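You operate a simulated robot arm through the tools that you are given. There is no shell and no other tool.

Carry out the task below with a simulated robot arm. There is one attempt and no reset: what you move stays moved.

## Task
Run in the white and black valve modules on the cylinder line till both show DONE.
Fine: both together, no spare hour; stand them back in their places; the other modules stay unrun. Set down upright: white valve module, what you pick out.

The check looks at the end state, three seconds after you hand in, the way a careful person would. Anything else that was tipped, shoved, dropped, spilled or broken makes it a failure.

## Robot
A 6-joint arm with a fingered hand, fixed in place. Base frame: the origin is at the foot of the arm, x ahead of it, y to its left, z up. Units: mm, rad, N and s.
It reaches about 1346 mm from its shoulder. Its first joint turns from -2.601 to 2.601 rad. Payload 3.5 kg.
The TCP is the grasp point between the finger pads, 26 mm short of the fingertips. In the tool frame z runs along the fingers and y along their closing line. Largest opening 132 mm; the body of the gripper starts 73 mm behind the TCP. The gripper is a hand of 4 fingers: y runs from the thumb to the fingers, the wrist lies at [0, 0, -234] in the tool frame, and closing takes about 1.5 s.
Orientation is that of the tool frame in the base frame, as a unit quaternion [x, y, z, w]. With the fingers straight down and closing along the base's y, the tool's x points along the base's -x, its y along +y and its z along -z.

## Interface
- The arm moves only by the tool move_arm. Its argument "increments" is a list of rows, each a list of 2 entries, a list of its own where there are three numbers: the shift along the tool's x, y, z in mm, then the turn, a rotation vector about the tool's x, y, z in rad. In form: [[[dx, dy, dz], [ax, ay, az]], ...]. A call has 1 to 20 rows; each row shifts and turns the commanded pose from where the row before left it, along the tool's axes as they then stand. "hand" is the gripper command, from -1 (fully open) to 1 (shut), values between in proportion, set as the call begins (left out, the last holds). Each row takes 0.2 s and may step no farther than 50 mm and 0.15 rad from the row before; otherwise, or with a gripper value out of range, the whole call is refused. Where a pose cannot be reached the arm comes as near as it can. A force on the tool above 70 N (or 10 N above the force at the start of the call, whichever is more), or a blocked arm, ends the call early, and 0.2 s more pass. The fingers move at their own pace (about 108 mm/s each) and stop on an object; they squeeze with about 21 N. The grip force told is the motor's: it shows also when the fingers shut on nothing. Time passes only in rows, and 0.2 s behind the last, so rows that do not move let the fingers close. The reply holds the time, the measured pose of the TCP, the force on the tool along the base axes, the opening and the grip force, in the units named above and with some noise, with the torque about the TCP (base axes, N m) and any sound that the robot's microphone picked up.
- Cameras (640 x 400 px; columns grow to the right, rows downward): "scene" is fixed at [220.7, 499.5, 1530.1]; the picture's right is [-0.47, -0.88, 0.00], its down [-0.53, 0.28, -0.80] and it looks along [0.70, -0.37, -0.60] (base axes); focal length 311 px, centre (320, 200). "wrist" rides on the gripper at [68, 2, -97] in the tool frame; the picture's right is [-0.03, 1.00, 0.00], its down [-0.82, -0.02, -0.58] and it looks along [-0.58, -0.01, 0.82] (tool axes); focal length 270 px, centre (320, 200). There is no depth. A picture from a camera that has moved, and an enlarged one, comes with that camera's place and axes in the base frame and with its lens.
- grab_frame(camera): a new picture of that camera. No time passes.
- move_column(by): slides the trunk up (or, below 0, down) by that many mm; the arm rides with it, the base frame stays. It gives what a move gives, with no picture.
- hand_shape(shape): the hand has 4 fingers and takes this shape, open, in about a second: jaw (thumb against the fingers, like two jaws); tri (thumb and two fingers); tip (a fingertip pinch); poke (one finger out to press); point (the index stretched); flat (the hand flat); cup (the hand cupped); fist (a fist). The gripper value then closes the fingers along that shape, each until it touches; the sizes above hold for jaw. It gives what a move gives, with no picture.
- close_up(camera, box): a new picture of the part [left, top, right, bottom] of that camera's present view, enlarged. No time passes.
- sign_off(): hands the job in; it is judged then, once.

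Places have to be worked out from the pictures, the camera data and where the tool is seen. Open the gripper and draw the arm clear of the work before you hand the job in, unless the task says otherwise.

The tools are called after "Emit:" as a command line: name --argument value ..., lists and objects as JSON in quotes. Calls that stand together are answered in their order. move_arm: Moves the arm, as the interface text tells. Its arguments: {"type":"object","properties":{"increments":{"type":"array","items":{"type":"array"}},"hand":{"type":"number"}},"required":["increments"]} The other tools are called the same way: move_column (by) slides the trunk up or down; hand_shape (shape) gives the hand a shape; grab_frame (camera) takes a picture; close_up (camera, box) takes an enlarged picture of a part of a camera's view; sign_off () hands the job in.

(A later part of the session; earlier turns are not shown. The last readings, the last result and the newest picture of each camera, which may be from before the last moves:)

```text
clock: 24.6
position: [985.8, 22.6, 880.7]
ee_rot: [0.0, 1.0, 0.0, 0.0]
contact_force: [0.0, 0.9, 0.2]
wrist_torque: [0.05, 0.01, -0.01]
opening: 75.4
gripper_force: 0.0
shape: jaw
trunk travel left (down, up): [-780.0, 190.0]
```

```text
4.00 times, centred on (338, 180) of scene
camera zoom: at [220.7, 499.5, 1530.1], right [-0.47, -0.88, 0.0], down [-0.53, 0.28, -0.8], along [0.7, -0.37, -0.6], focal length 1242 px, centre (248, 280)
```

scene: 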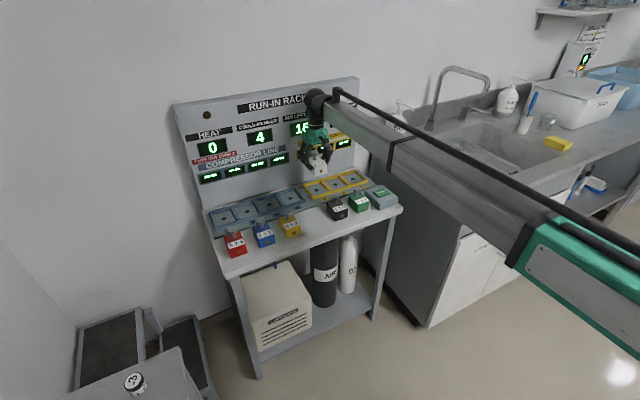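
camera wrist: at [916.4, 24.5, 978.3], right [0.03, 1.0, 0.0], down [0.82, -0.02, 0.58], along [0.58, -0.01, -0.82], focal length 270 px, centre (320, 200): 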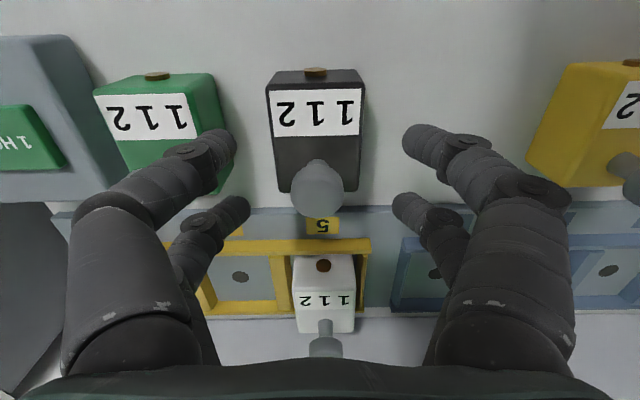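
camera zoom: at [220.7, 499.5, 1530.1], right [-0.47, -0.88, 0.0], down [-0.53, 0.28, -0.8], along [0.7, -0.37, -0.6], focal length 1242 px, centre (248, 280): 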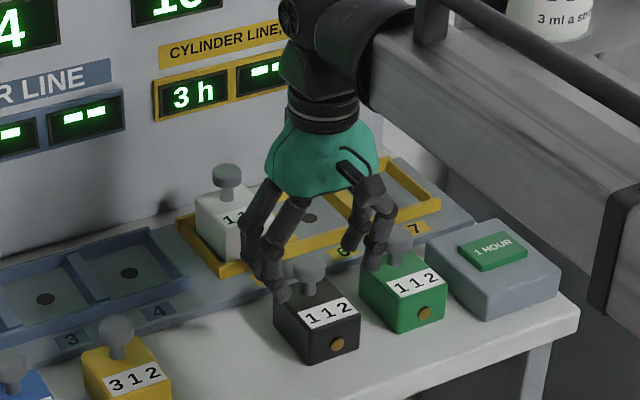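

Body centre reads ≈[984.7, 22] and the TCP is at [984.4, 22.5]. I lower 51.5 mm for the body grip and close.

Emit:
move_column --by -51.5

Emit:
move_arm --increments '[[[0, 0, 0], [0, 0, 0]], [[0, 0, 0], [0, 0, 0]], [[0, 0, 0], [0, 0, 0]], [[0, 0, 0], [0, 0, 0]], [[0, 0, 0], [0, 0, 0]], [[0, 0, 0], [0, 0, 0]]]' --hand 1

Emit:
grab_frame --camera "wrist"

Emit:
close_up --camera "scene" --box '[290, 130, 386, 230]'

```text
clock: 25.6
position: [985.3, 23.6, 827.4]
ee_rot: [0.0, 1.0, 0.0, 0.001]
contact_force: [1.0, -0.2, -0.1]
wrist_torque: [0.02, 0.02, 0.02]
opening: 75.4
gripper_force: 0.0
shape: jaw
trunk travel left (down, up): [-728.0, 242.0]
```

```text
clock: 27.0
position: [985.6, 23.4, 828.1]
ee_rot: [0.0, 1.0, 0.0, 0.0]
contact_force: [-0.1, 0.3, 0.2]
wrist_torque: [-0.02, 0.01, -0.03]
opening: 50.8
gripper_force: 21.5
shape: jaw
trunk travel left (down, up): [-728.0, 242.0]
```

```text
taken
camera wrist: at [916.6, 24.5, 926.6], right [0.03, 1.0, 0.0], down [0.82, -0.02, 0.58], along [0.58, -0.01, -0.82], focal length 270 px, centre (320, 200)
```

wrist: 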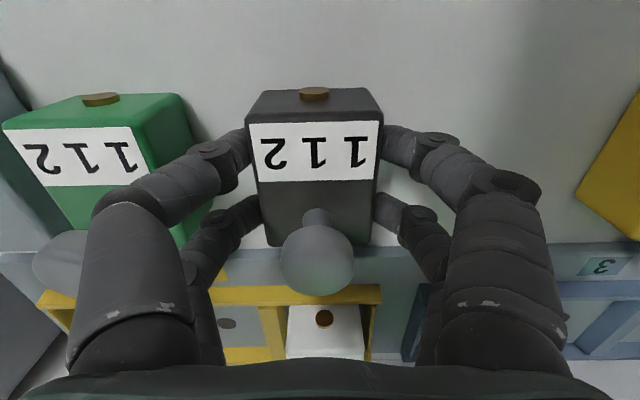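

```text
4.00 times, centred on (338, 180) of scene
camera zoom: at [220.7, 499.5, 1530.1], right [-0.47, -0.88, 0.0], down [-0.53, 0.28, -0.8], along [0.7, -0.37, -0.6], focal length 1242 px, centre (248, 280)
```

zoom: 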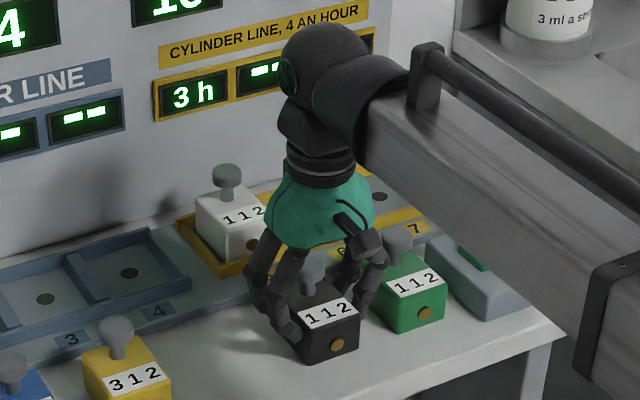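

Black is gripped; its home is TCP [984.8, 22.6, 828.5]. I lift 105 mm and carry it over slot 7, judged at [1145, -151.5].

Emit:
move_column --by 105

Emit:
move_arm --increments '[[[-26, -29, 0], [0, 0, 0]], [[-26, -29, 0], [0, 0, 0]], [[-26, -29, 0], [0, 0, 0]], [[-27, -29, 0], [0, 0, 0]], [[-27, -29, 0], [0, 0, 0]], [[-27, -29, 0], [0, 0, 0]], [[0, 0, 0], [0, 0, 0]], [[0, 0, 0], [0, 0, 0]]]'

Emit:
grab_frame --camera "wrist"

Emit:
grab_frame --camera "scene"

Emit:
close_up --camera "scene" --box '[300, 110, 420, 210]'

```text
clock: 28.4
position: [984.8, 21.6, 933.1]
ee_rot: [0.0, 1.0, 0.001, 0.0]
contact_force: [0.3, 0.7, -4.1]
wrist_torque: [0.0, -0.02, -0.02]
opening: 50.6
gripper_force: 20.7
shape: jaw
trunk travel left (down, up): [-833.0, 137.0]
```

```text
clock: 30.1
position: [1144.1, -151.1, 935.7]
ee_rot: [0.0, 1.0, 0.0, 0.0]
contact_force: [0.2, -0.1, -3.2]
wrist_torque: [0.02, -0.01, 0.01]
opening: 50.7
gripper_force: 20.3
shape: jaw
trunk travel left (down, up): [-833.0, 137.0]
```

```text
taken
camera wrist: at [1075.8, -149.7, 1031.5], right [0.03, 1.0, 0.0], down [0.82, -0.02, 0.58], along [0.58, -0.01, -0.82], focal length 270 px, centre (320, 200)
```

wrist: 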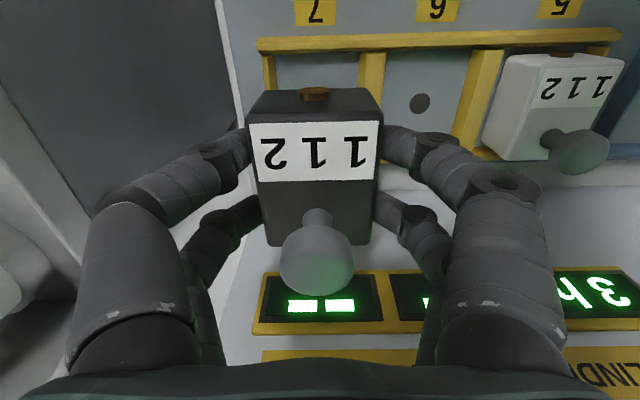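

```text
taken
```

scene: 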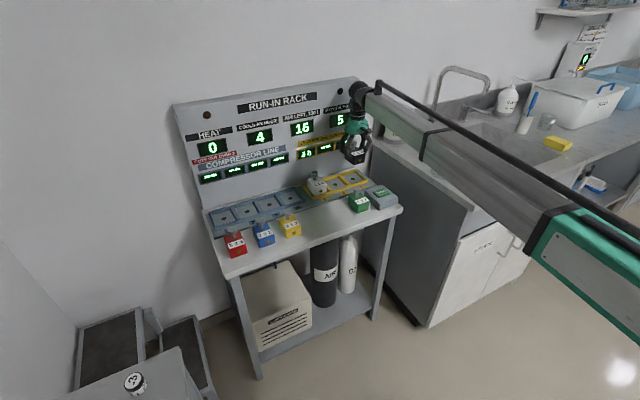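

```text
4.00 times, centred on (360, 160) of scene
camera zoom: at [220.7, 499.5, 1530.1], right [-0.47, -0.88, 0.0], down [-0.53, 0.28, -0.8], along [0.7, -0.37, -0.6], focal length 1242 px, centre (160, 360)
```

zoom: 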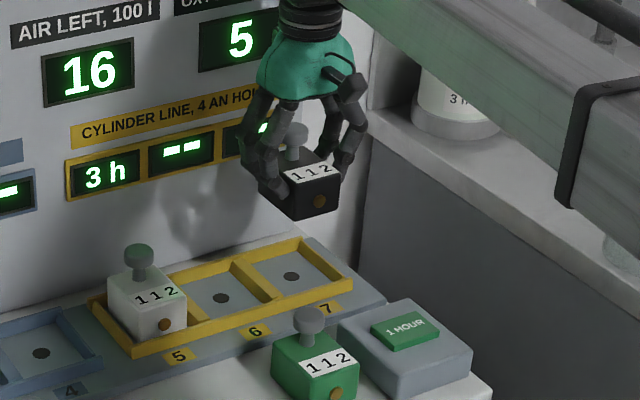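

TCP y≈-151.7 matches the slot 7 wall midpoint (≈-151.8). I lower 72 mm and check alignment.

Emit:
move_column --by -72

Emit:
grab_frame --camera "wrist"

Emit:
close_up --camera "scene" --box '[320, 130, 400, 200]'

```text
clock: 31.2
position: [1143.9, -151.9, 863.2]
ee_rot: [0.0, 1.0, 0.0, 0.0]
contact_force: [-0.4, 0.0, -2.2]
wrist_torque: [-0.01, 0.0, 0.01]
opening: 50.5
gripper_force: 21.0
shape: jaw
trunk travel left (down, up): [-761.0, 209.0]
```

```text
taken
camera wrist: at [1075.8, -149.6, 959.5], right [0.03, 1.0, 0.0], down [0.82, -0.02, 0.58], along [0.58, -0.01, -0.82], focal length 270 px, centre (320, 200)
```

wrist: 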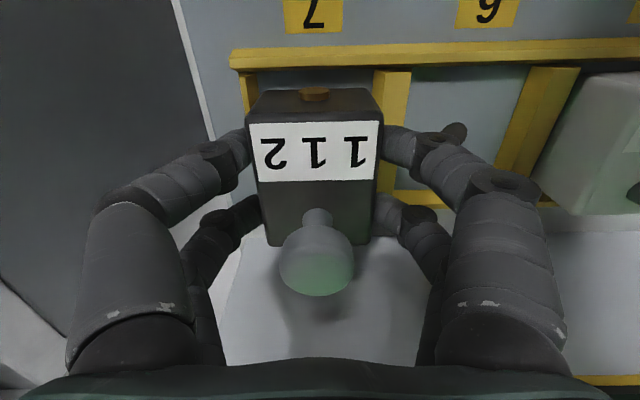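

```text
5.71 times, centred on (360, 165) of scene
camera zoom: at [220.7, 499.5, 1530.1], right [-0.47, -0.88, 0.0], down [-0.53, 0.28, -0.8], along [0.7, -0.37, -0.6], focal length 1775 px, centre (91, 400)
```

zoom: 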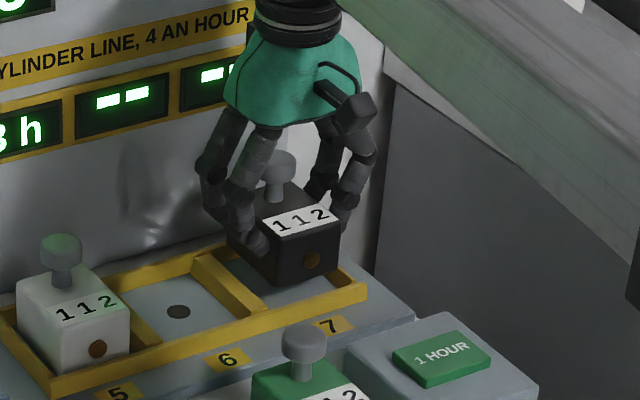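

Centred between the slot 7 walls. I lower 20 mm into the slot, then a final 2.5 mm to contact.

Emit:
move_column --by -20

Emit:
close_up --camera "scene" --box '[320, 130, 400, 200]'

Emit:
move_column --by -1.5

```text
clock: 31.9
position: [1145.1, -151.4, 841.2]
ee_rot: [0.0, 1.0, -0.001, 0.0]
contact_force: [-0.1, 0.2, -3.3]
wrist_torque: [-0.02, 0.01, 0.0]
opening: 50.5
gripper_force: 21.2
shape: jaw
trunk travel left (down, up): [-741.0, 229.0]
```

```text
5.71 times, centred on (360, 165) of scene
camera zoom: at [220.7, 499.5, 1530.1], right [-0.47, -0.88, 0.0], down [-0.53, 0.28, -0.8], along [0.7, -0.37, -0.6], focal length 1775 px, centre (91, 400)
```

zoom: 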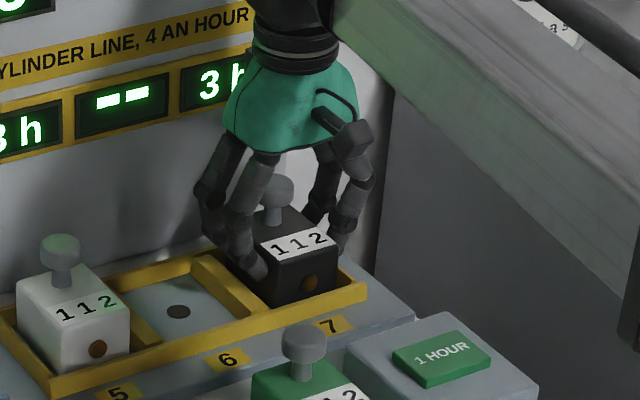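

```text
clock: 32.4
position: [1144.9, -151.4, 841.3]
ee_rot: [0.0, 1.0, 0.0, -0.001]
contact_force: [1.2, 0.4, 2.6]
wrist_torque: [-0.01, 0.0, 0.0]
opening: 50.5
gripper_force: 21.7
shape: jaw
trunk travel left (down, up): [-740.0, 230.0]
```

The black module is seated (force +2.6 N) and its display reads "3h". I release and raise the hand.

Emit:
move_arm --increments '[[[0, 0, 0], [0, 0, 0]], [[0, 0, 0], [0, 0, 0]], [[0, 0, 0], [0, 0, 0]], [[0, 0, 0], [0, 0, 0]], [[0, 0, 0], [0, 0, 0]]]' --hand -0.15

Emit:
move_column --by 110

Emit:
grab_frame --camera "wrist"

Emit:
close_up --camera "scene" --box '[290, 90, 410, 220]'

```text
clock: 33.6
position: [1144.1, -152.3, 841.0]
ee_rot: [-0.001, 1.0, 0.0, 0.001]
contact_force: [0.2, -0.1, 0.4]
wrist_torque: [0.02, -0.02, 0.03]
opening: 75.5
gripper_force: 0.0
shape: jaw
trunk travel left (down, up): [-740.0, 230.0]
```

```text
clock: 35.0
position: [1143.8, -151.5, 951.4]
ee_rot: [0.0, 1.0, 0.0, 0.0]
contact_force: [1.0, -0.1, 0.7]
wrist_torque: [0.01, -0.04, 0.02]
opening: 75.2
gripper_force: 0.0
shape: jaw
trunk travel left (down, up): [-850.0, 120.0]
```

```text
taken
camera wrist: at [1075.7, -149.6, 1048.1], right [0.03, 1.0, 0.0], down [0.82, -0.02, 0.58], along [0.58, -0.01, -0.82], focal length 270 px, centre (320, 200)
```

wrist: 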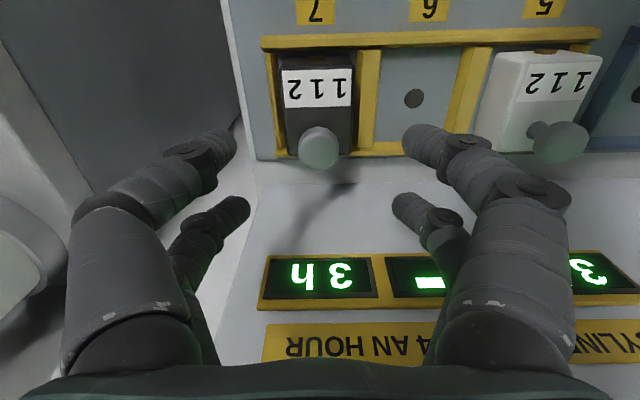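

```text
3.08 times, centred on (350, 155) of scene
camera zoom: at [220.7, 499.5, 1530.1], right [-0.47, -0.88, 0.0], down [-0.53, 0.28, -0.8], along [0.7, -0.37, -0.6], focal length 956 px, centre (228, 338)
```

zoom: 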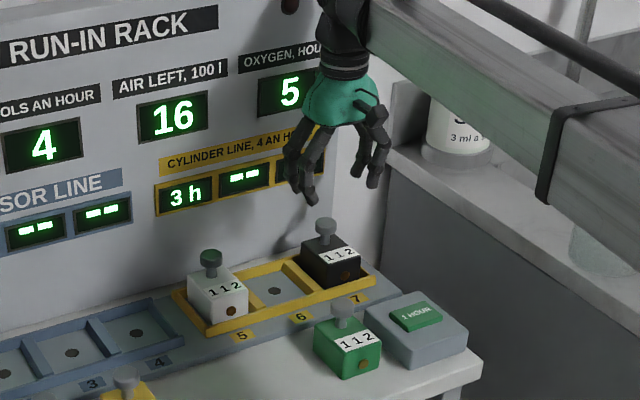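

Both displays read "3h", air 16, heat 0. I move above the 1 HOUR button box (≈[980, -175]) and take the poke shape at height.

Emit:
move_arm --increments '[[[33, -5, 0], [0, 0, 0]], [[33, -5, 0], [0, 0, 0]], [[33, -5, 0], [0, 0, 0]], [[33, -5, 0], [0, 0, 0]], [[32, -4, 0], [0, 0, 0]], [[0, 0, 0], [0, 0, 0]], [[0, 0, 0], [0, 0, 0]]]'

Emit:
hand_shape --shape "poke"

Emit:
grab_frame --camera "wrist"

Emit:
grab_frame --camera "scene"

Emit:
close_up --camera "scene" --box '[320, 110, 440, 220]'

```text
clock: 36.6
position: [979.1, -175.4, 951.1]
ee_rot: [0.0, 1.0, 0.001, 0.0]
contact_force: [-0.1, -0.1, 0.8]
wrist_torque: [0.01, -0.05, 0.02]
opening: 75.2
gripper_force: 0.1
shape: jaw
trunk travel left (down, up): [-850.0, 120.0]
```

```text
clock: 37.5
position: [979.6, -174.9, 951.4]
ee_rot: [0.0, 1.0, 0.0, 0.0]
contact_force: [0.4, -0.3, -0.8]
wrist_torque: [0.0, -0.06, -0.04]
opening: 0.0
gripper_force: 0.1
shape: poke
trunk travel left (down, up): [-850.0, 120.0]
```

```text
taken
camera wrist: at [911.5, -173.8, 1048.2], right [0.03, 1.0, 0.0], down [0.82, -0.02, 0.58], along [0.58, -0.01, -0.82], focal length 270 px, centre (320, 200)
```

wrist: 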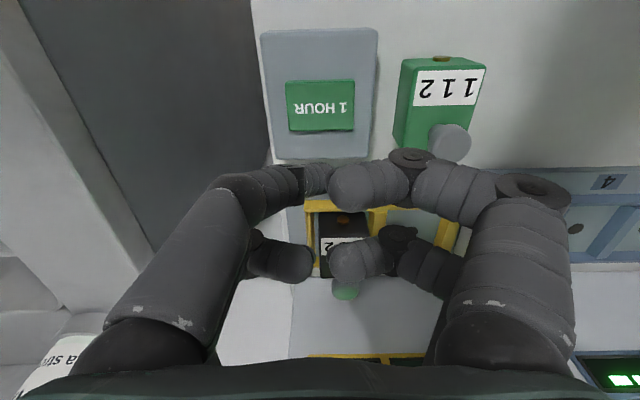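

```text
taken
```

scene: 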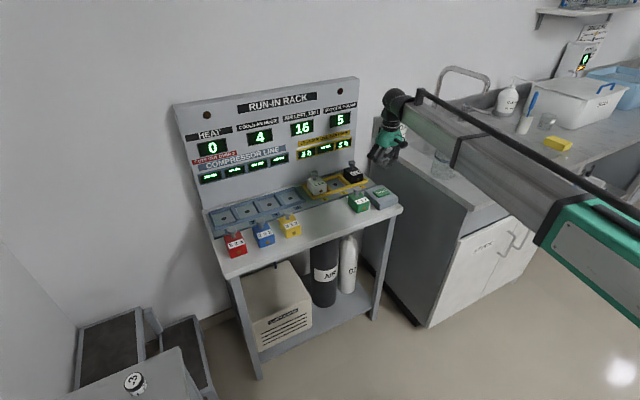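

```text
3.64 times, centred on (380, 165) of scene
camera zoom: at [220.7, 499.5, 1530.1], right [-0.47, -0.88, 0.0], down [-0.53, 0.28, -0.8], along [0.7, -0.37, -0.6], focal length 1129 px, centre (102, 327)
```

zoom: 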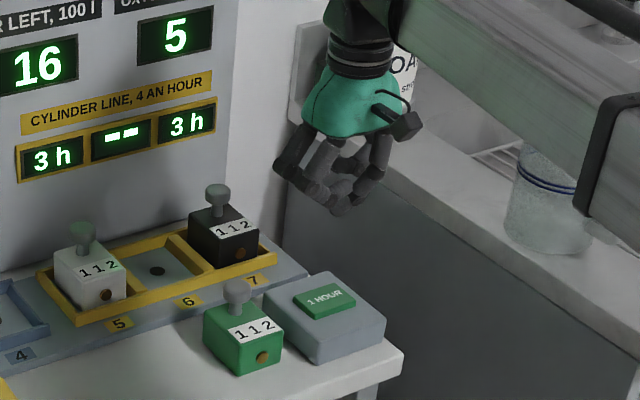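

The button is at ≈[976.5, -174.5, 821], about 40×53 mm. I zoom in to see which fingertip sticks out in this shape.

Emit:
close_up --camera "scene" --box '[360, 120, 420, 180]'

Emit:
close_up --camera "wrist" --box '[200, 130, 480, 310]'

```text
6.67 times, centred on (390, 150) of scene
camera zoom: at [220.7, 499.5, 1530.1], right [-0.47, -0.88, 0.0], down [-0.53, 0.28, -0.8], along [0.7, -0.37, -0.6], focal length 2070 px, centre (-147, 533)
```

zoom: 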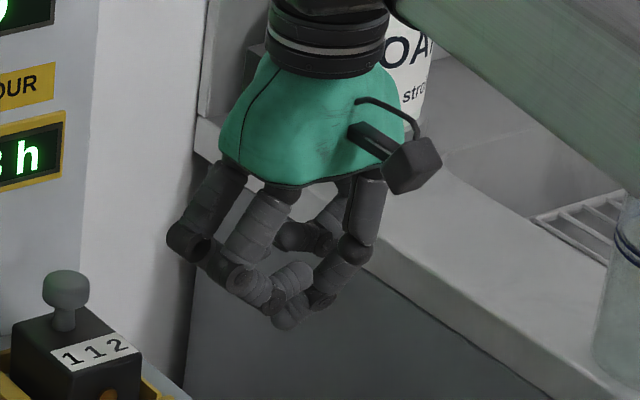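

```text
2.22 times, centred on (340, 220) of wrist
camera zoom: at [911.5, -173.8, 1048.2], right [0.03, 1.0, 0.0], down [0.82, -0.02, 0.58], along [0.58, -0.01, -0.82], focal length 601 px, centre (276, 156)
```

zoom: 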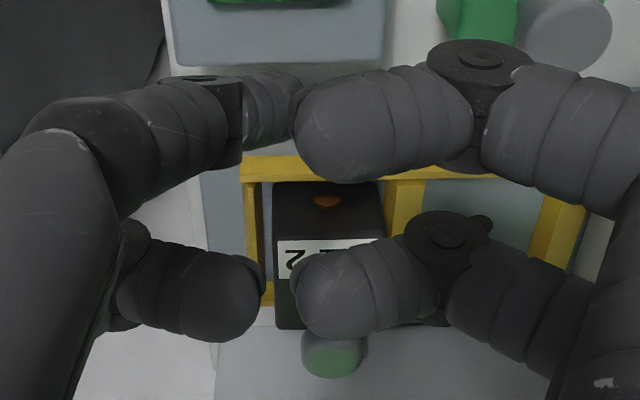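

In poke shape with this gripper value the pressing finger is hard to tell apart. I try the point shape at this same safe height and look.

Emit:
hand_shape --shape "point"

Emit:
close_up --camera "scene" --box '[350, 110, 430, 190]'

Emit:
grab_frame --camera "wrist"

```text
clock: 38.5
position: [980.3, -175.1, 951.1]
ee_rot: [0.0, 1.0, 0.0, 0.0]
contact_force: [-0.3, -0.4, 0.7]
wrist_torque: [0.02, 0.02, 0.02]
opening: 0.0
gripper_force: 0.1
shape: point
trunk travel left (down, up): [-850.0, 120.0]
```

```text
5.00 times, centred on (390, 150) of scene
camera zoom: at [220.7, 499.5, 1530.1], right [-0.47, -0.88, 0.0], down [-0.53, 0.28, -0.8], along [0.7, -0.37, -0.6], focal length 1553 px, centre (-30, 450)
```

zoom: 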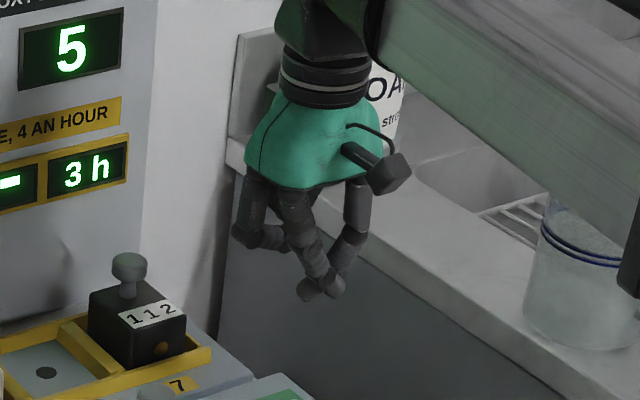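

```text
taken
camera wrist: at [911.5, -173.8, 1048.2], right [0.03, 1.0, 0.0], down [0.82, -0.02, 0.58], along [0.58, -0.01, -0.82], focal length 270 px, centre (320, 200)
```

wrist: 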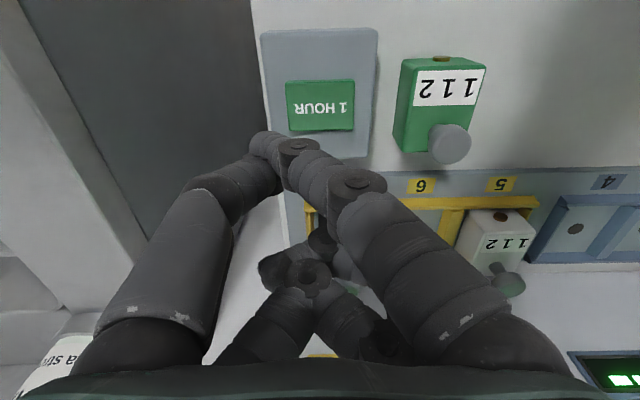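

The crossing fingers make those shapes hard to place, so I'll press with the closed jaw, whose tips are known (26 mm below TCP). I return to jaw and shut it, shifting so the front finger pair lies over the button centre.

Emit:
hand_shape --shape "jaw"

Emit:
move_arm --increments '[[[-7, 0, 0], [0, 0, 0]], [[-7, 0.5, 0], [0, 0, 0]], [[0, 0, 0], [0, 0, 0]], [[0, 0, 0], [0, 0, 0]], [[0, 0, 0], [0, 0, 0]], [[0, 0, 0], [0, 0, 0]], [[0, 0, 0], [0, 0, 0]], [[0, 0, 0], [0, 0, 0]]]' --hand 1

Emit:
move_column --by -70

Emit:
grab_frame --camera "wrist"

Emit:
close_up --camera "scene" --box '[330, 130, 430, 220]'

```text
clock: 39.4
position: [980.5, -174.8, 951.2]
ee_rot: [-0.001, 1.0, 0.0, 0.001]
contact_force: [-0.4, -0.5, -0.4]
wrist_torque: [0.01, 0.03, 0.0]
opening: 131.9
gripper_force: 0.0
shape: jaw
trunk travel left (down, up): [-850.0, 120.0]
```

```text
clock: 41.1
position: [994.6, -175.6, 949.9]
ee_rot: [0.0, 1.0, 0.0, 0.0]
contact_force: [0.4, -0.1, 0.0]
wrist_torque: [-0.01, 0.02, -0.01]
opening: 0.0
gripper_force: 20.8
shape: jaw
trunk travel left (down, up): [-850.0, 120.0]
```

```text
clock: 42.2
position: [994.5, -174.9, 879.8]
ee_rot: [0.0, 1.0, 0.0, 0.0]
contact_force: [0.2, 0.4, -0.3]
wrist_torque: [-0.01, -0.01, 0.03]
opening: 0.0
gripper_force: 21.2
shape: jaw
trunk travel left (down, up): [-780.0, 190.0]
```

```text
taken
camera wrist: at [925.4, -173.5, 978.3], right [0.03, 1.0, 0.0], down [0.82, -0.02, 0.58], along [0.58, -0.01, -0.82], focal length 270 px, centre (320, 200)
```

wrist: 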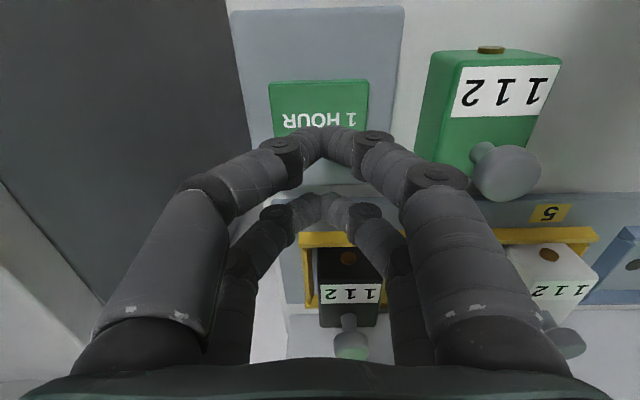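

```text
4.44 times, centred on (380, 175) of scene
camera zoom: at [220.7, 499.5, 1530.1], right [-0.47, -0.88, 0.0], down [-0.53, 0.28, -0.8], along [0.7, -0.37, -0.6], focal length 1380 px, centre (53, 311)
```

zoom: 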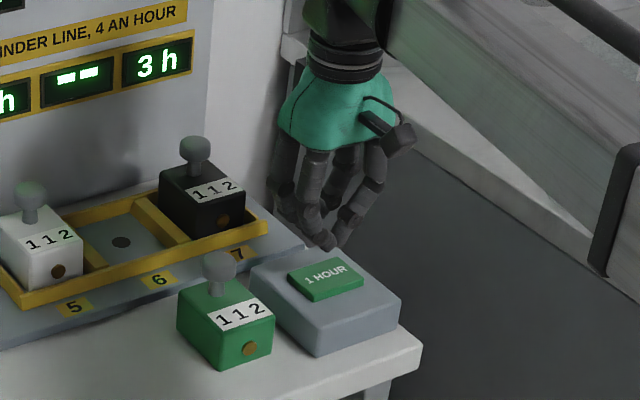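

The closed front tips sit over the button centre (x≈976). I lower 28 mm to hover just above it, then press in small steps.

Emit:
move_column --by -28

Emit:
close_up --camera "scene" --box '[330, 140, 420, 220]'

Emit:
grab_frame --camera "wrist"

```text
clock: 43.0
position: [994.5, -174.7, 852.7]
ee_rot: [0.0, 1.0, 0.0, 0.0]
contact_force: [-0.2, -0.2, -0.3]
wrist_torque: [-0.01, 0.0, -0.02]
opening: 0.0
gripper_force: 21.3
shape: jaw
trunk travel left (down, up): [-752.0, 218.0]
```

```text
5.00 times, centred on (375, 180) of scene
camera zoom: at [220.7, 499.5, 1530.1], right [-0.47, -0.88, 0.0], down [-0.53, 0.28, -0.8], along [0.7, -0.37, -0.6], focal length 1553 px, centre (45, 300)
```

zoom: 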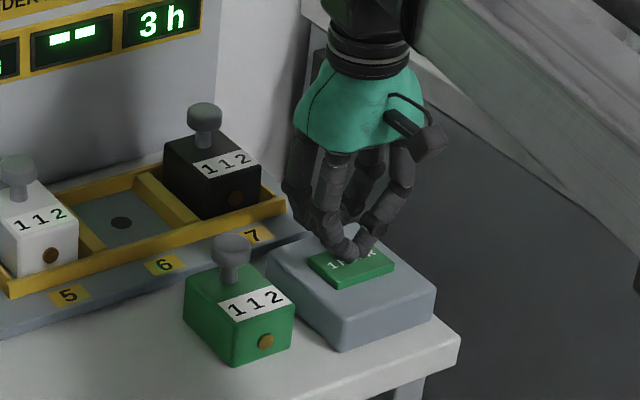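

```text
taken
camera wrist: at [925.5, -173.5, 950.3], right [0.03, 1.0, 0.0], down [0.82, -0.02, 0.58], along [0.58, -0.01, -0.82], focal length 270 px, centre (320, 200)
```

wrist: 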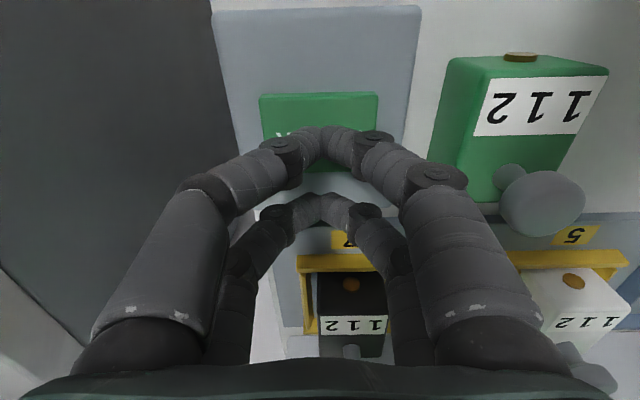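

Tips are just above the button. I press down in 3 mm steps, watching the force.

Emit:
move_column --by -4

Emit:
move_column --by -3

Emit:
close_up --camera "scene" --box '[185, 90, 400, 215]'

```text
clock: 43.5
position: [993.6, -174.9, 848.2]
ee_rot: [0.0, 1.0, 0.0, 0.0]
contact_force: [0.5, 0.9, 2.2]
wrist_torque: [0.02, -0.02, -0.01]
opening: 0.0
gripper_force: 20.8
shape: jaw
trunk travel left (down, up): [-748.0, 222.0]
heard: click
```

```text
clock: 44.0
position: [994.0, -174.9, 845.8]
ee_rot: [0.0, 1.0, 0.0, 0.0]
contact_force: [1.9, 0.6, 6.8]
wrist_torque: [0.08, 0.14, -0.03]
opening: 0.0
gripper_force: 20.7
shape: jaw
trunk travel left (down, up): [-745.0, 225.0]
```

```text
2.98 times, centred on (292, 152) of scene
camera zoom: at [220.7, 499.5, 1530.1], right [-0.47, -0.88, 0.0], down [-0.53, 0.28, -0.8], along [0.7, -0.37, -0.6], focal length 924 px, centre (402, 341)
```

zoom: 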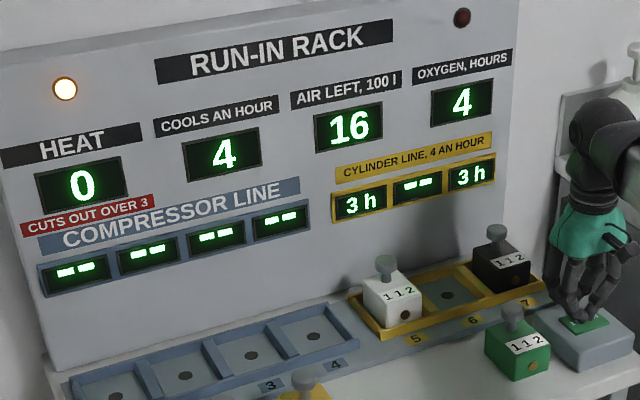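

A click: the amber lamp lit and oxygen dropped to 4; the hour may still be running. I release the button and watch the displays.

Emit:
move_column --by 20

Emit:
close_up --camera "scene" --box '[185, 90, 400, 215]'

Emit:
move_arm --increments '[[[0, 0, 0], [0, 0, 0]], [[0, 0, 0], [0, 0, 0]], [[0, 0, 0], [0, 0, 0]], [[0, 0, 0], [0, 0, 0]], [[0, 0, 0], [0, 0, 0]], [[0, 0, 0], [0, 0, 0]], [[0, 0, 0], [0, 0, 0]], [[0, 0, 0], [0, 0, 0]]]'

Emit:
close_up --camera "scene" --box '[185, 90, 400, 215]'

```text
clock: 44.7
position: [993.9, -175.3, 866.6]
ee_rot: [0.0, 1.0, 0.001, 0.0]
contact_force: [-0.5, -0.4, 1.0]
wrist_torque: [-0.01, -0.02, -0.01]
opening: 0.0
gripper_force: 20.8
shape: jaw
trunk travel left (down, up): [-765.0, 205.0]
```

```text
2.98 times, centred on (292, 152) of scene
camera zoom: at [220.7, 499.5, 1530.1], right [-0.47, -0.88, 0.0], down [-0.53, 0.28, -0.8], along [0.7, -0.37, -0.6], focal length 924 px, centre (402, 341)
```

zoom: 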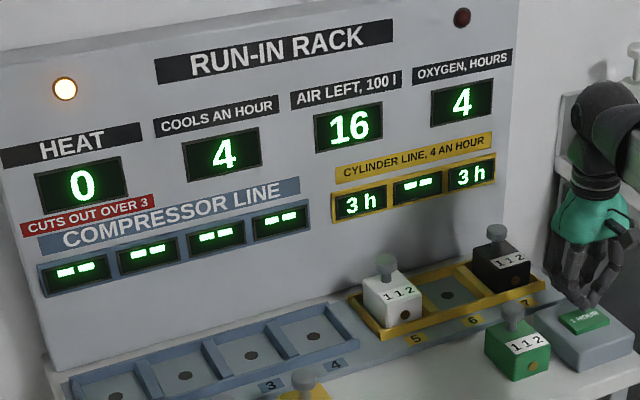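

```text
clock: 46.5
position: [994.2, -176.1, 865.8]
ee_rot: [0.0, 1.0, -0.001, 0.0]
contact_force: [-0.3, -0.3, 0.9]
wrist_torque: [0.0, -0.02, 0.0]
opening: 0.3
gripper_force: 21.4
shape: jaw
trunk travel left (down, up): [-765.0, 205.0]
```

```text
2.98 times, centred on (292, 152) of scene
camera zoom: at [220.7, 499.5, 1530.1], right [-0.47, -0.88, 0.0], down [-0.53, 0.28, -0.8], along [0.7, -0.37, -0.6], focal length 924 px, centre (402, 341)
```

zoom: 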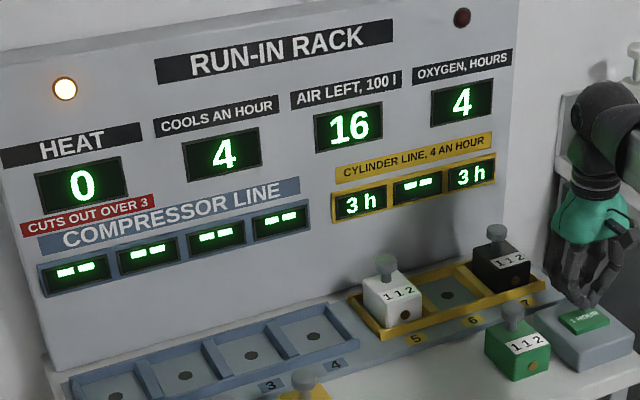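

The amber lamp stays lit with nothing else changed; I wait a few more seconds to see whether the hour is in progress.

Emit:
move_arm --increments '[[[0, 0, 0], [0, 0, 0]], [[0, 0, 0], [0, 0, 0]], [[0, 0, 0], [0, 0, 0]], [[0, 0, 0], [0, 0, 0]], [[0, 0, 0], [0, 0, 0]], [[0, 0, 0], [0, 0, 0]], [[0, 0, 0], [0, 0, 0]], [[0, 0, 0], [0, 0, 0]], [[0, 0, 0], [0, 0, 0]], [[0, 0, 0], [0, 0, 0]], [[0, 0, 0], [0, 0, 0]], [[0, 0, 0], [0, 0, 0]], [[0, 0, 0], [0, 0, 0]], [[0, 0, 0], [0, 0, 0]], [[0, 0, 0], [0, 0, 0]], [[0, 0, 0], [0, 0, 0]], [[0, 0, 0], [0, 0, 0]], [[0, 0, 0], [0, 0, 0]]]'

Emit:
close_up --camera "scene" --box '[185, 90, 400, 215]'

```text
clock: 50.3
position: [994.8, -175.5, 866.2]
ee_rot: [0.0, 1.0, 0.0, 0.0]
contact_force: [0.1, 0.1, -0.6]
wrist_torque: [0.01, 0.0, -0.01]
opening: 0.2
gripper_force: 20.5
shape: jaw
trunk travel left (down, up): [-765.0, 205.0]
```

```text
2.98 times, centred on (292, 152) of scene
camera zoom: at [220.7, 499.5, 1530.1], right [-0.47, -0.88, 0.0], down [-0.53, 0.28, -0.8], along [0.7, -0.37, -0.6], focal length 924 px, centre (402, 341)
```

zoom: 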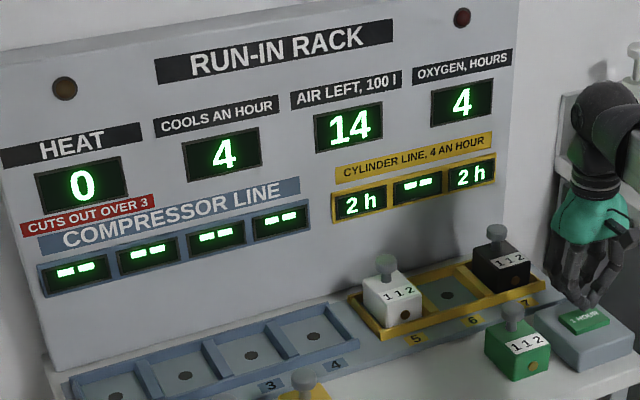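

The hour finished: both modules at "2h", air 14, lamp off. I press once more.

Emit:
move_column --by -20

Emit:
move_column --by 20

Emit:
close_up --camera "scene" --box '[185, 90, 400, 215]'

```text
clock: 51.0
position: [993.7, -175.3, 845.9]
ee_rot: [0.0, 1.0, 0.0, 0.0]
contact_force: [2.2, -0.5, 8.2]
wrist_torque: [0.01, 0.06, 0.0]
opening: 0.0
gripper_force: 20.9
shape: jaw
trunk travel left (down, up): [-745.0, 225.0]
heard: click
```

```text
clock: 51.6
position: [994.4, -174.7, 865.5]
ee_rot: [0.0, 1.0, 0.0, 0.0]
contact_force: [-0.4, 0.5, 0.4]
wrist_torque: [0.04, 0.0, 0.01]
opening: 0.0
gripper_force: 21.8
shape: jaw
trunk travel left (down, up): [-765.0, 205.0]
```

```text
2.98 times, centred on (292, 152) of scene
camera zoom: at [220.7, 499.5, 1530.1], right [-0.47, -0.88, 0.0], down [-0.53, 0.28, -0.8], along [0.7, -0.37, -0.6], focal length 924 px, centre (402, 341)
```

zoom: 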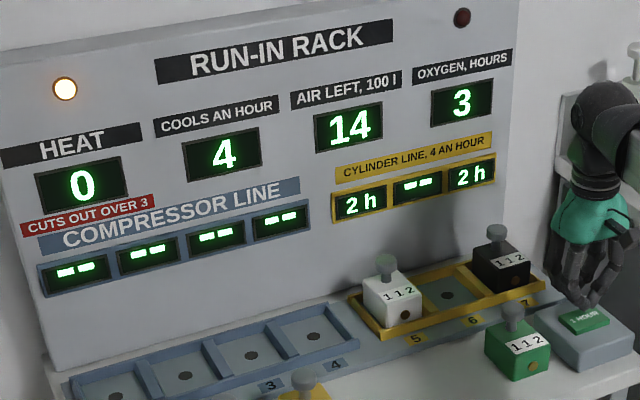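

The second hour is running (amber lamp, oxygen 3). I wait for it to finish.

Emit:
move_arm --increments '[[[0, 0, 0], [0, 0, 0]], [[0, 0, 0], [0, 0, 0]], [[0, 0, 0], [0, 0, 0]], [[0, 0, 0], [0, 0, 0]], [[0, 0, 0], [0, 0, 0]], [[0, 0, 0], [0, 0, 0]], [[0, 0, 0], [0, 0, 0]], [[0, 0, 0], [0, 0, 0]], [[0, 0, 0], [0, 0, 0]], [[0, 0, 0], [0, 0, 0]], [[0, 0, 0], [0, 0, 0]], [[0, 0, 0], [0, 0, 0]], [[0, 0, 0], [0, 0, 0]], [[0, 0, 0], [0, 0, 0]], [[0, 0, 0], [0, 0, 0]], [[0, 0, 0], [0, 0, 0]], [[0, 0, 0], [0, 0, 0]], [[0, 0, 0], [0, 0, 0]], [[0, 0, 0], [0, 0, 0]], [[0, 0, 0], [0, 0, 0]]]'

Emit:
move_arm --increments '[[[0, 0, 0], [0, 0, 0]], [[0, 0, 0], [0, 0, 0]], [[0, 0, 0], [0, 0, 0]], [[0, 0, 0], [0, 0, 0]], [[0, 0, 0], [0, 0, 0]], [[0, 0, 0], [0, 0, 0]], [[0, 0, 0], [0, 0, 0]], [[0, 0, 0], [0, 0, 0]]]'

Emit:
close_up --camera "scene" --box '[185, 90, 400, 215]'

```text
clock: 55.8
position: [992.9, -175.8, 866.0]
ee_rot: [0.0, 1.0, 0.0, 0.0]
contact_force: [0.0, -0.7, 1.4]
wrist_torque: [0.0, 0.02, 0.0]
opening: 0.1
gripper_force: 21.0
shape: jaw
trunk travel left (down, up): [-765.0, 205.0]
```

```text
clock: 57.6
position: [994.6, -175.3, 866.2]
ee_rot: [0.0, 1.0, 0.001, 0.0]
contact_force: [0.1, 0.8, -0.4]
wrist_torque: [0.01, -0.02, -0.01]
opening: 0.1
gripper_force: 20.9
shape: jaw
trunk travel left (down, up): [-765.0, 205.0]
```

```text
2.98 times, centred on (292, 152) of scene
camera zoom: at [220.7, 499.5, 1530.1], right [-0.47, -0.88, 0.0], down [-0.53, 0.28, -0.8], along [0.7, -0.37, -0.6], focal length 924 px, centre (402, 341)
```

zoom: 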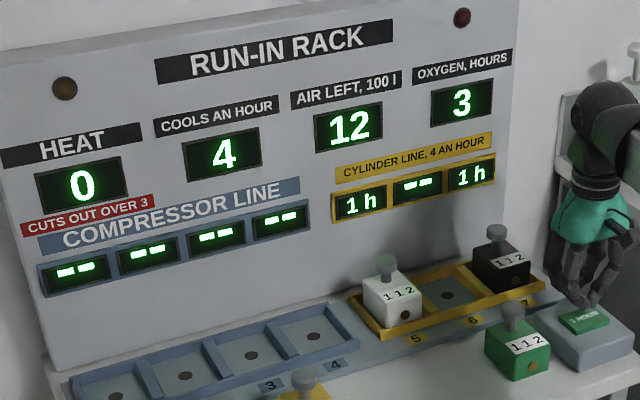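

Both are at "1h", air 12, lamp off. I give the third and last press, then wait.

Emit:
move_column --by -20

Emit:
move_column --by 20

Emit:
move_arm --increments '[[[0, 0, 0], [0, 0, 0]], [[0, 0, 0], [0, 0, 0]], [[0, 0, 0], [0, 0, 0]], [[0, 0, 0], [0, 0, 0]], [[0, 0, 0], [0, 0, 0]], [[0, 0, 0], [0, 0, 0]], [[0, 0, 0], [0, 0, 0]], [[0, 0, 0], [0, 0, 0]], [[0, 0, 0], [0, 0, 0]], [[0, 0, 0], [0, 0, 0]], [[0, 0, 0], [0, 0, 0]], [[0, 0, 0], [0, 0, 0]], [[0, 0, 0], [0, 0, 0]], [[0, 0, 0], [0, 0, 0]], [[0, 0, 0], [0, 0, 0]], [[0, 0, 0], [0, 0, 0]], [[0, 0, 0], [0, 0, 0]], [[0, 0, 0], [0, 0, 0]], [[0, 0, 0], [0, 0, 0]], [[0, 0, 0], [0, 0, 0]]]'

Emit:
move_arm --increments '[[[0, 0, 0], [0, 0, 0]], [[0, 0, 0], [0, 0, 0]], [[0, 0, 0], [0, 0, 0]], [[0, 0, 0], [0, 0, 0]], [[0, 0, 0], [0, 0, 0]], [[0, 0, 0], [0, 0, 0]], [[0, 0, 0], [0, 0, 0]], [[0, 0, 0], [0, 0, 0]]]'

Emit:
close_up --camera "scene" --box '[185, 90, 400, 215]'

```text
clock: 58.3
position: [993.7, -175.8, 847.1]
ee_rot: [0.0, 1.0, -0.001, -0.001]
contact_force: [1.5, 0.1, 7.4]
wrist_torque: [-0.02, 0.05, -0.02]
opening: 0.1
gripper_force: 21.3
shape: jaw
trunk travel left (down, up): [-745.0, 225.0]
heard: click
```

```text
clock: 59.0
position: [994.7, -174.3, 866.0]
ee_rot: [0.0, 1.0, 0.0, 0.0]
contact_force: [-0.3, 0.2, 0.8]
wrist_torque: [0.03, -0.04, 0.02]
opening: 0.1
gripper_force: 20.9
shape: jaw
trunk travel left (down, up): [-765.0, 205.0]
```

```text
clock: 63.2
position: [994.4, -174.9, 866.1]
ee_rot: [0.0, 1.0, 0.0, 0.0]
contact_force: [1.0, 0.0, 0.5]
wrist_torque: [-0.01, -0.01, 0.01]
opening: 0.2
gripper_force: 21.0
shape: jaw
trunk travel left (down, up): [-765.0, 205.0]
```

```text
clock: 65.0
position: [993.6, -175.3, 866.2]
ee_rot: [0.0, 1.0, 0.0, 0.0]
contact_force: [-0.4, 0.3, 0.1]
wrist_torque: [-0.03, -0.02, -0.04]
opening: 0.0
gripper_force: 21.4
shape: jaw
trunk travel left (down, up): [-765.0, 205.0]
```

```text
2.98 times, centred on (292, 152) of scene
camera zoom: at [220.7, 499.5, 1530.1], right [-0.47, -0.88, 0.0], down [-0.53, 0.28, -0.8], along [0.7, -0.37, -0.6], focal length 924 px, centre (402, 341)
```

zoom: 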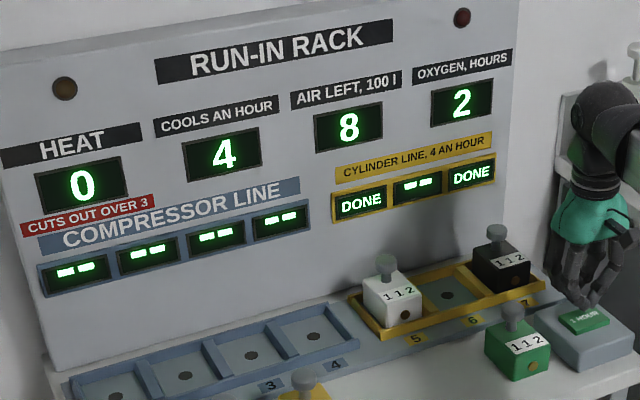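

Both show DONE after exactly three hours. Now I raise the hand and return over the black module in slot 7, opening to the same pre-grasp width.

Emit:
move_column --by 85

Emit:
move_arm --increments '[[[-38, 6, 0], [0, 0, 0]], [[-38, 6, 0], [0, 0, 0]], [[-38, 6, 0], [0, 0, 0]], [[-36.2, 5.9, 0], [0, 0, 0]], [[0, 0, 0], [0, 0, 0]], [[0, 0, 0], [0, 0, 0]], [[0, 0, 0], [0, 0, 0]]]' --hand -0.15

Emit:
grab_frame --camera "wrist"

```text
clock: 66.2
position: [994.7, -175.2, 950.6]
ee_rot: [0.001, 1.0, 0.0, 0.0]
contact_force: [0.3, 0.6, 0.6]
wrist_torque: [-0.03, 0.02, 0.0]
opening: 0.0
gripper_force: 21.0
shape: jaw
trunk travel left (down, up): [-850.0, 120.0]
```

```text
clock: 67.8
position: [1145.3, -150.6, 951.5]
ee_rot: [0.0, 1.0, 0.0, 0.0]
contact_force: [-0.5, 0.9, 0.6]
wrist_torque: [0.0, -0.01, -0.02]
opening: 75.3
gripper_force: 0.1
shape: jaw
trunk travel left (down, up): [-850.0, 120.0]
```

```text
taken
camera wrist: at [1076.7, -149.4, 1048.2], right [0.03, 1.0, 0.0], down [0.82, -0.02, 0.58], along [0.58, -0.01, -0.82], focal length 270 px, centre (320, 200)
```

wrist: 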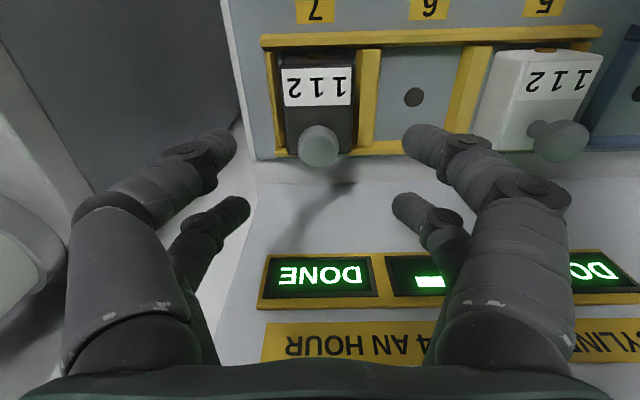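

The view matches the earlier release pose to within 1 mm in x. I correct it, lower 110 mm and close on the black body.

Emit:
move_arm --increments '[[[1, -0.2, 0], [0, 0, 0]], [[0, 0, 0], [0, 0, 0]]]'

Emit:
move_column --by -110

Emit:
move_arm --increments '[[[0, 0, 0], [0, 0, 0]], [[0, 0, 0], [0, 0, 0]], [[0, 0, 0], [0, 0, 0]], [[0, 0, 0], [0, 0, 0]], [[0, 0, 0], [0, 0, 0]], [[0, 0, 0], [0, 0, 0]]]' --hand 1

Emit:
grab_frame --camera "wrist"

Emit:
close_up --camera "scene" --box '[320, 130, 400, 200]'

```text
clock: 68.4
position: [1143.2, -150.5, 950.9]
ee_rot: [0.0, 1.0, -0.001, 0.001]
contact_force: [-0.2, 0.2, -0.4]
wrist_torque: [0.03, 0.0, 0.04]
opening: 75.3
gripper_force: 0.1
shape: jaw
trunk travel left (down, up): [-850.0, 120.0]
```

```text
clock: 69.8
position: [1144.0, -151.3, 841.0]
ee_rot: [0.0, 1.0, 0.0, 0.0]
contact_force: [0.0, -0.1, 0.0]
wrist_torque: [0.01, 0.03, 0.02]
opening: 75.5
gripper_force: 0.0
shape: jaw
trunk travel left (down, up): [-740.0, 230.0]
```

```text
clock: 71.2
position: [1143.4, -151.0, 840.3]
ee_rot: [0.001, 1.0, 0.0, 0.0]
contact_force: [-0.9, 0.4, -0.6]
wrist_torque: [-0.01, 0.01, -0.01]
opening: 49.7
gripper_force: 20.5
shape: jaw
trunk travel left (down, up): [-740.0, 230.0]
```

```text
taken
camera wrist: at [1075.5, -149.6, 938.1], right [0.03, 1.0, 0.0], down [0.82, -0.02, 0.58], along [0.58, -0.01, -0.82], focal length 270 px, centre (320, 200)
```

wrist: 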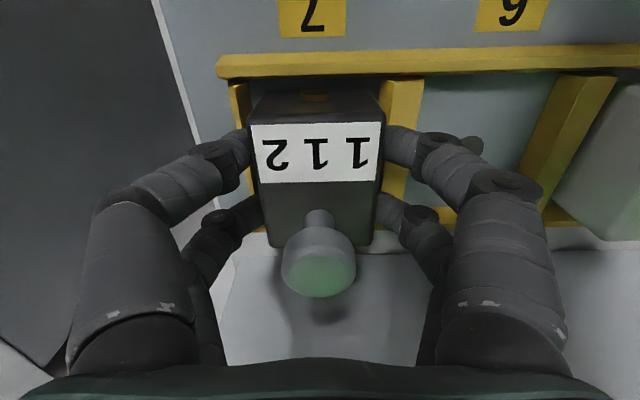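

```text
5.71 times, centred on (360, 165) of scene
camera zoom: at [220.7, 499.5, 1530.1], right [-0.47, -0.88, 0.0], down [-0.53, 0.28, -0.8], along [0.7, -0.37, -0.6], focal length 1775 px, centre (91, 400)
```

zoom: 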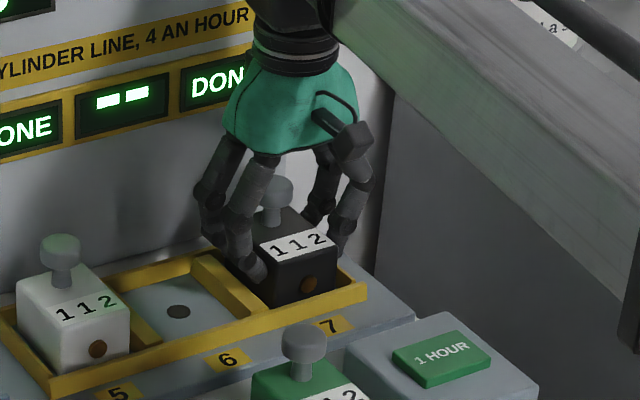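

Black is gripped again. I lift 95 mm and carry it back over its home place.

Emit:
move_column --by 95

Emit:
move_arm --increments '[[[26.5, 29, 0], [0, 0, 0]], [[26.5, 29, 0], [0, 0, 0]], [[26.5, 29, 0], [0, 0, 0]], [[26.5, 29, 0], [0, 0, 0]], [[26.5, 29, 0], [0, 0, 0]], [[26.4, 29.1, 0], [0, 0, 0]], [[0, 0, 0], [0, 0, 0]], [[0, 0, 0], [0, 0, 0]]]'

Emit:
move_column --by -80

Emit:
grab_frame --camera "wrist"

Emit:
close_up --camera "scene" --box '[290, 130, 386, 230]'

```text
clock: 72.5
position: [1143.9, -152.1, 936.3]
ee_rot: [0.001, 1.0, 0.0, 0.0]
contact_force: [0.0, 0.4, -3.0]
wrist_torque: [-0.01, 0.0, 0.02]
opening: 50.0
gripper_force: 20.8
shape: jaw
trunk travel left (down, up): [-835.0, 135.0]
```

```text
clock: 74.3
position: [985.4, 23.0, 936.1]
ee_rot: [0.0, 1.0, -0.001, 0.0]
contact_force: [-1.2, -0.3, -3.6]
wrist_torque: [0.02, 0.02, -0.02]
opening: 49.6
gripper_force: 21.1
shape: jaw
trunk travel left (down, up): [-835.0, 135.0]
```

```text
clock: 75.5
position: [985.4, 22.4, 855.9]
ee_rot: [0.0, 1.0, 0.0, 0.0]
contact_force: [0.3, -0.1, -3.2]
wrist_torque: [0.0, 0.03, -0.01]
opening: 50.0
gripper_force: 21.3
shape: jaw
trunk travel left (down, up): [-755.0, 215.0]
```

```text
taken
camera wrist: at [916.8, 24.7, 953.0], right [0.03, 1.0, 0.0], down [0.82, -0.02, 0.58], along [0.58, -0.01, -0.82], focal length 270 px, centre (320, 200)
```

wrist: 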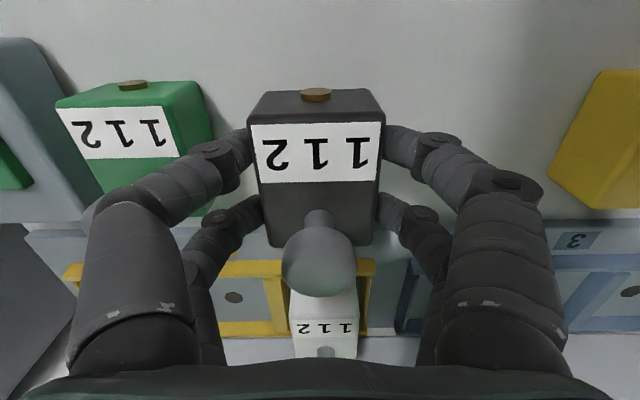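

```text
4.00 times, centred on (338, 180) of scene
camera zoom: at [220.7, 499.5, 1530.1], right [-0.47, -0.88, 0.0], down [-0.53, 0.28, -0.8], along [0.7, -0.37, -0.6], focal length 1242 px, centre (248, 280)
```

zoom: 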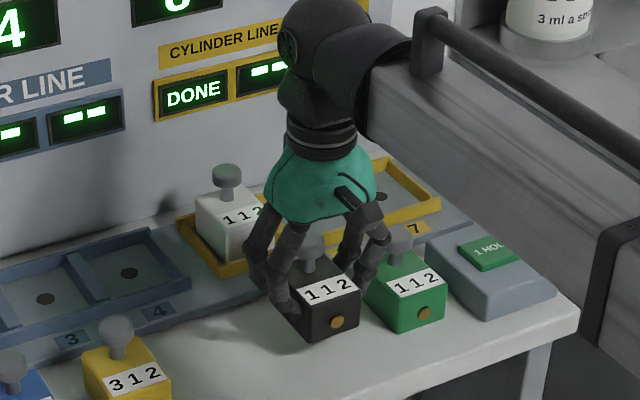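

Over black's home place, module level. I lower 25 mm, then finish in small steps to contact.

Emit:
move_column --by -25

Emit:
move_column --by -1.5

```text
clock: 76.2
position: [986.0, 23.3, 830.4]
ee_rot: [0.0, 1.0, 0.0, 0.0]
contact_force: [-0.1, 0.6, -2.9]
wrist_torque: [0.01, 0.0, 0.0]
opening: 49.9
gripper_force: 20.9
shape: jaw
trunk travel left (down, up): [-730.0, 240.0]
```

```text
clock: 76.7
position: [986.7, 23.7, 829.0]
ee_rot: [0.0, 1.0, 0.0, -0.001]
contact_force: [0.2, -0.7, -3.2]
wrist_torque: [-0.02, 0.03, -0.01]
opening: 50.1
gripper_force: 20.8
shape: jaw
trunk travel left (down, up): [-728.0, 242.0]
```

Still carrying the weight; I continue down in 1 mm steps.

Emit:
move_column --by -1

Emit:
move_column --by -1

```text
clock: 77.2
position: [985.4, 23.8, 828.0]
ee_rot: [0.0, 1.0, 0.0, 0.0]
contact_force: [0.4, 0.4, 1.6]
wrist_torque: [-0.03, -0.02, 0.0]
opening: 49.9
gripper_force: 21.3
shape: jaw
trunk travel left (down, up): [-727.0, 243.0]
```

```text
clock: 77.7
position: [985.1, 23.9, 828.4]
ee_rot: [0.0, 1.0, 0.0, 0.001]
contact_force: [3.3, -0.4, 9.5]
wrist_torque: [-0.02, -0.01, 0.0]
opening: 50.0
gripper_force: 20.5
shape: jaw
trunk travel left (down, up): [-726.0, 244.0]
```

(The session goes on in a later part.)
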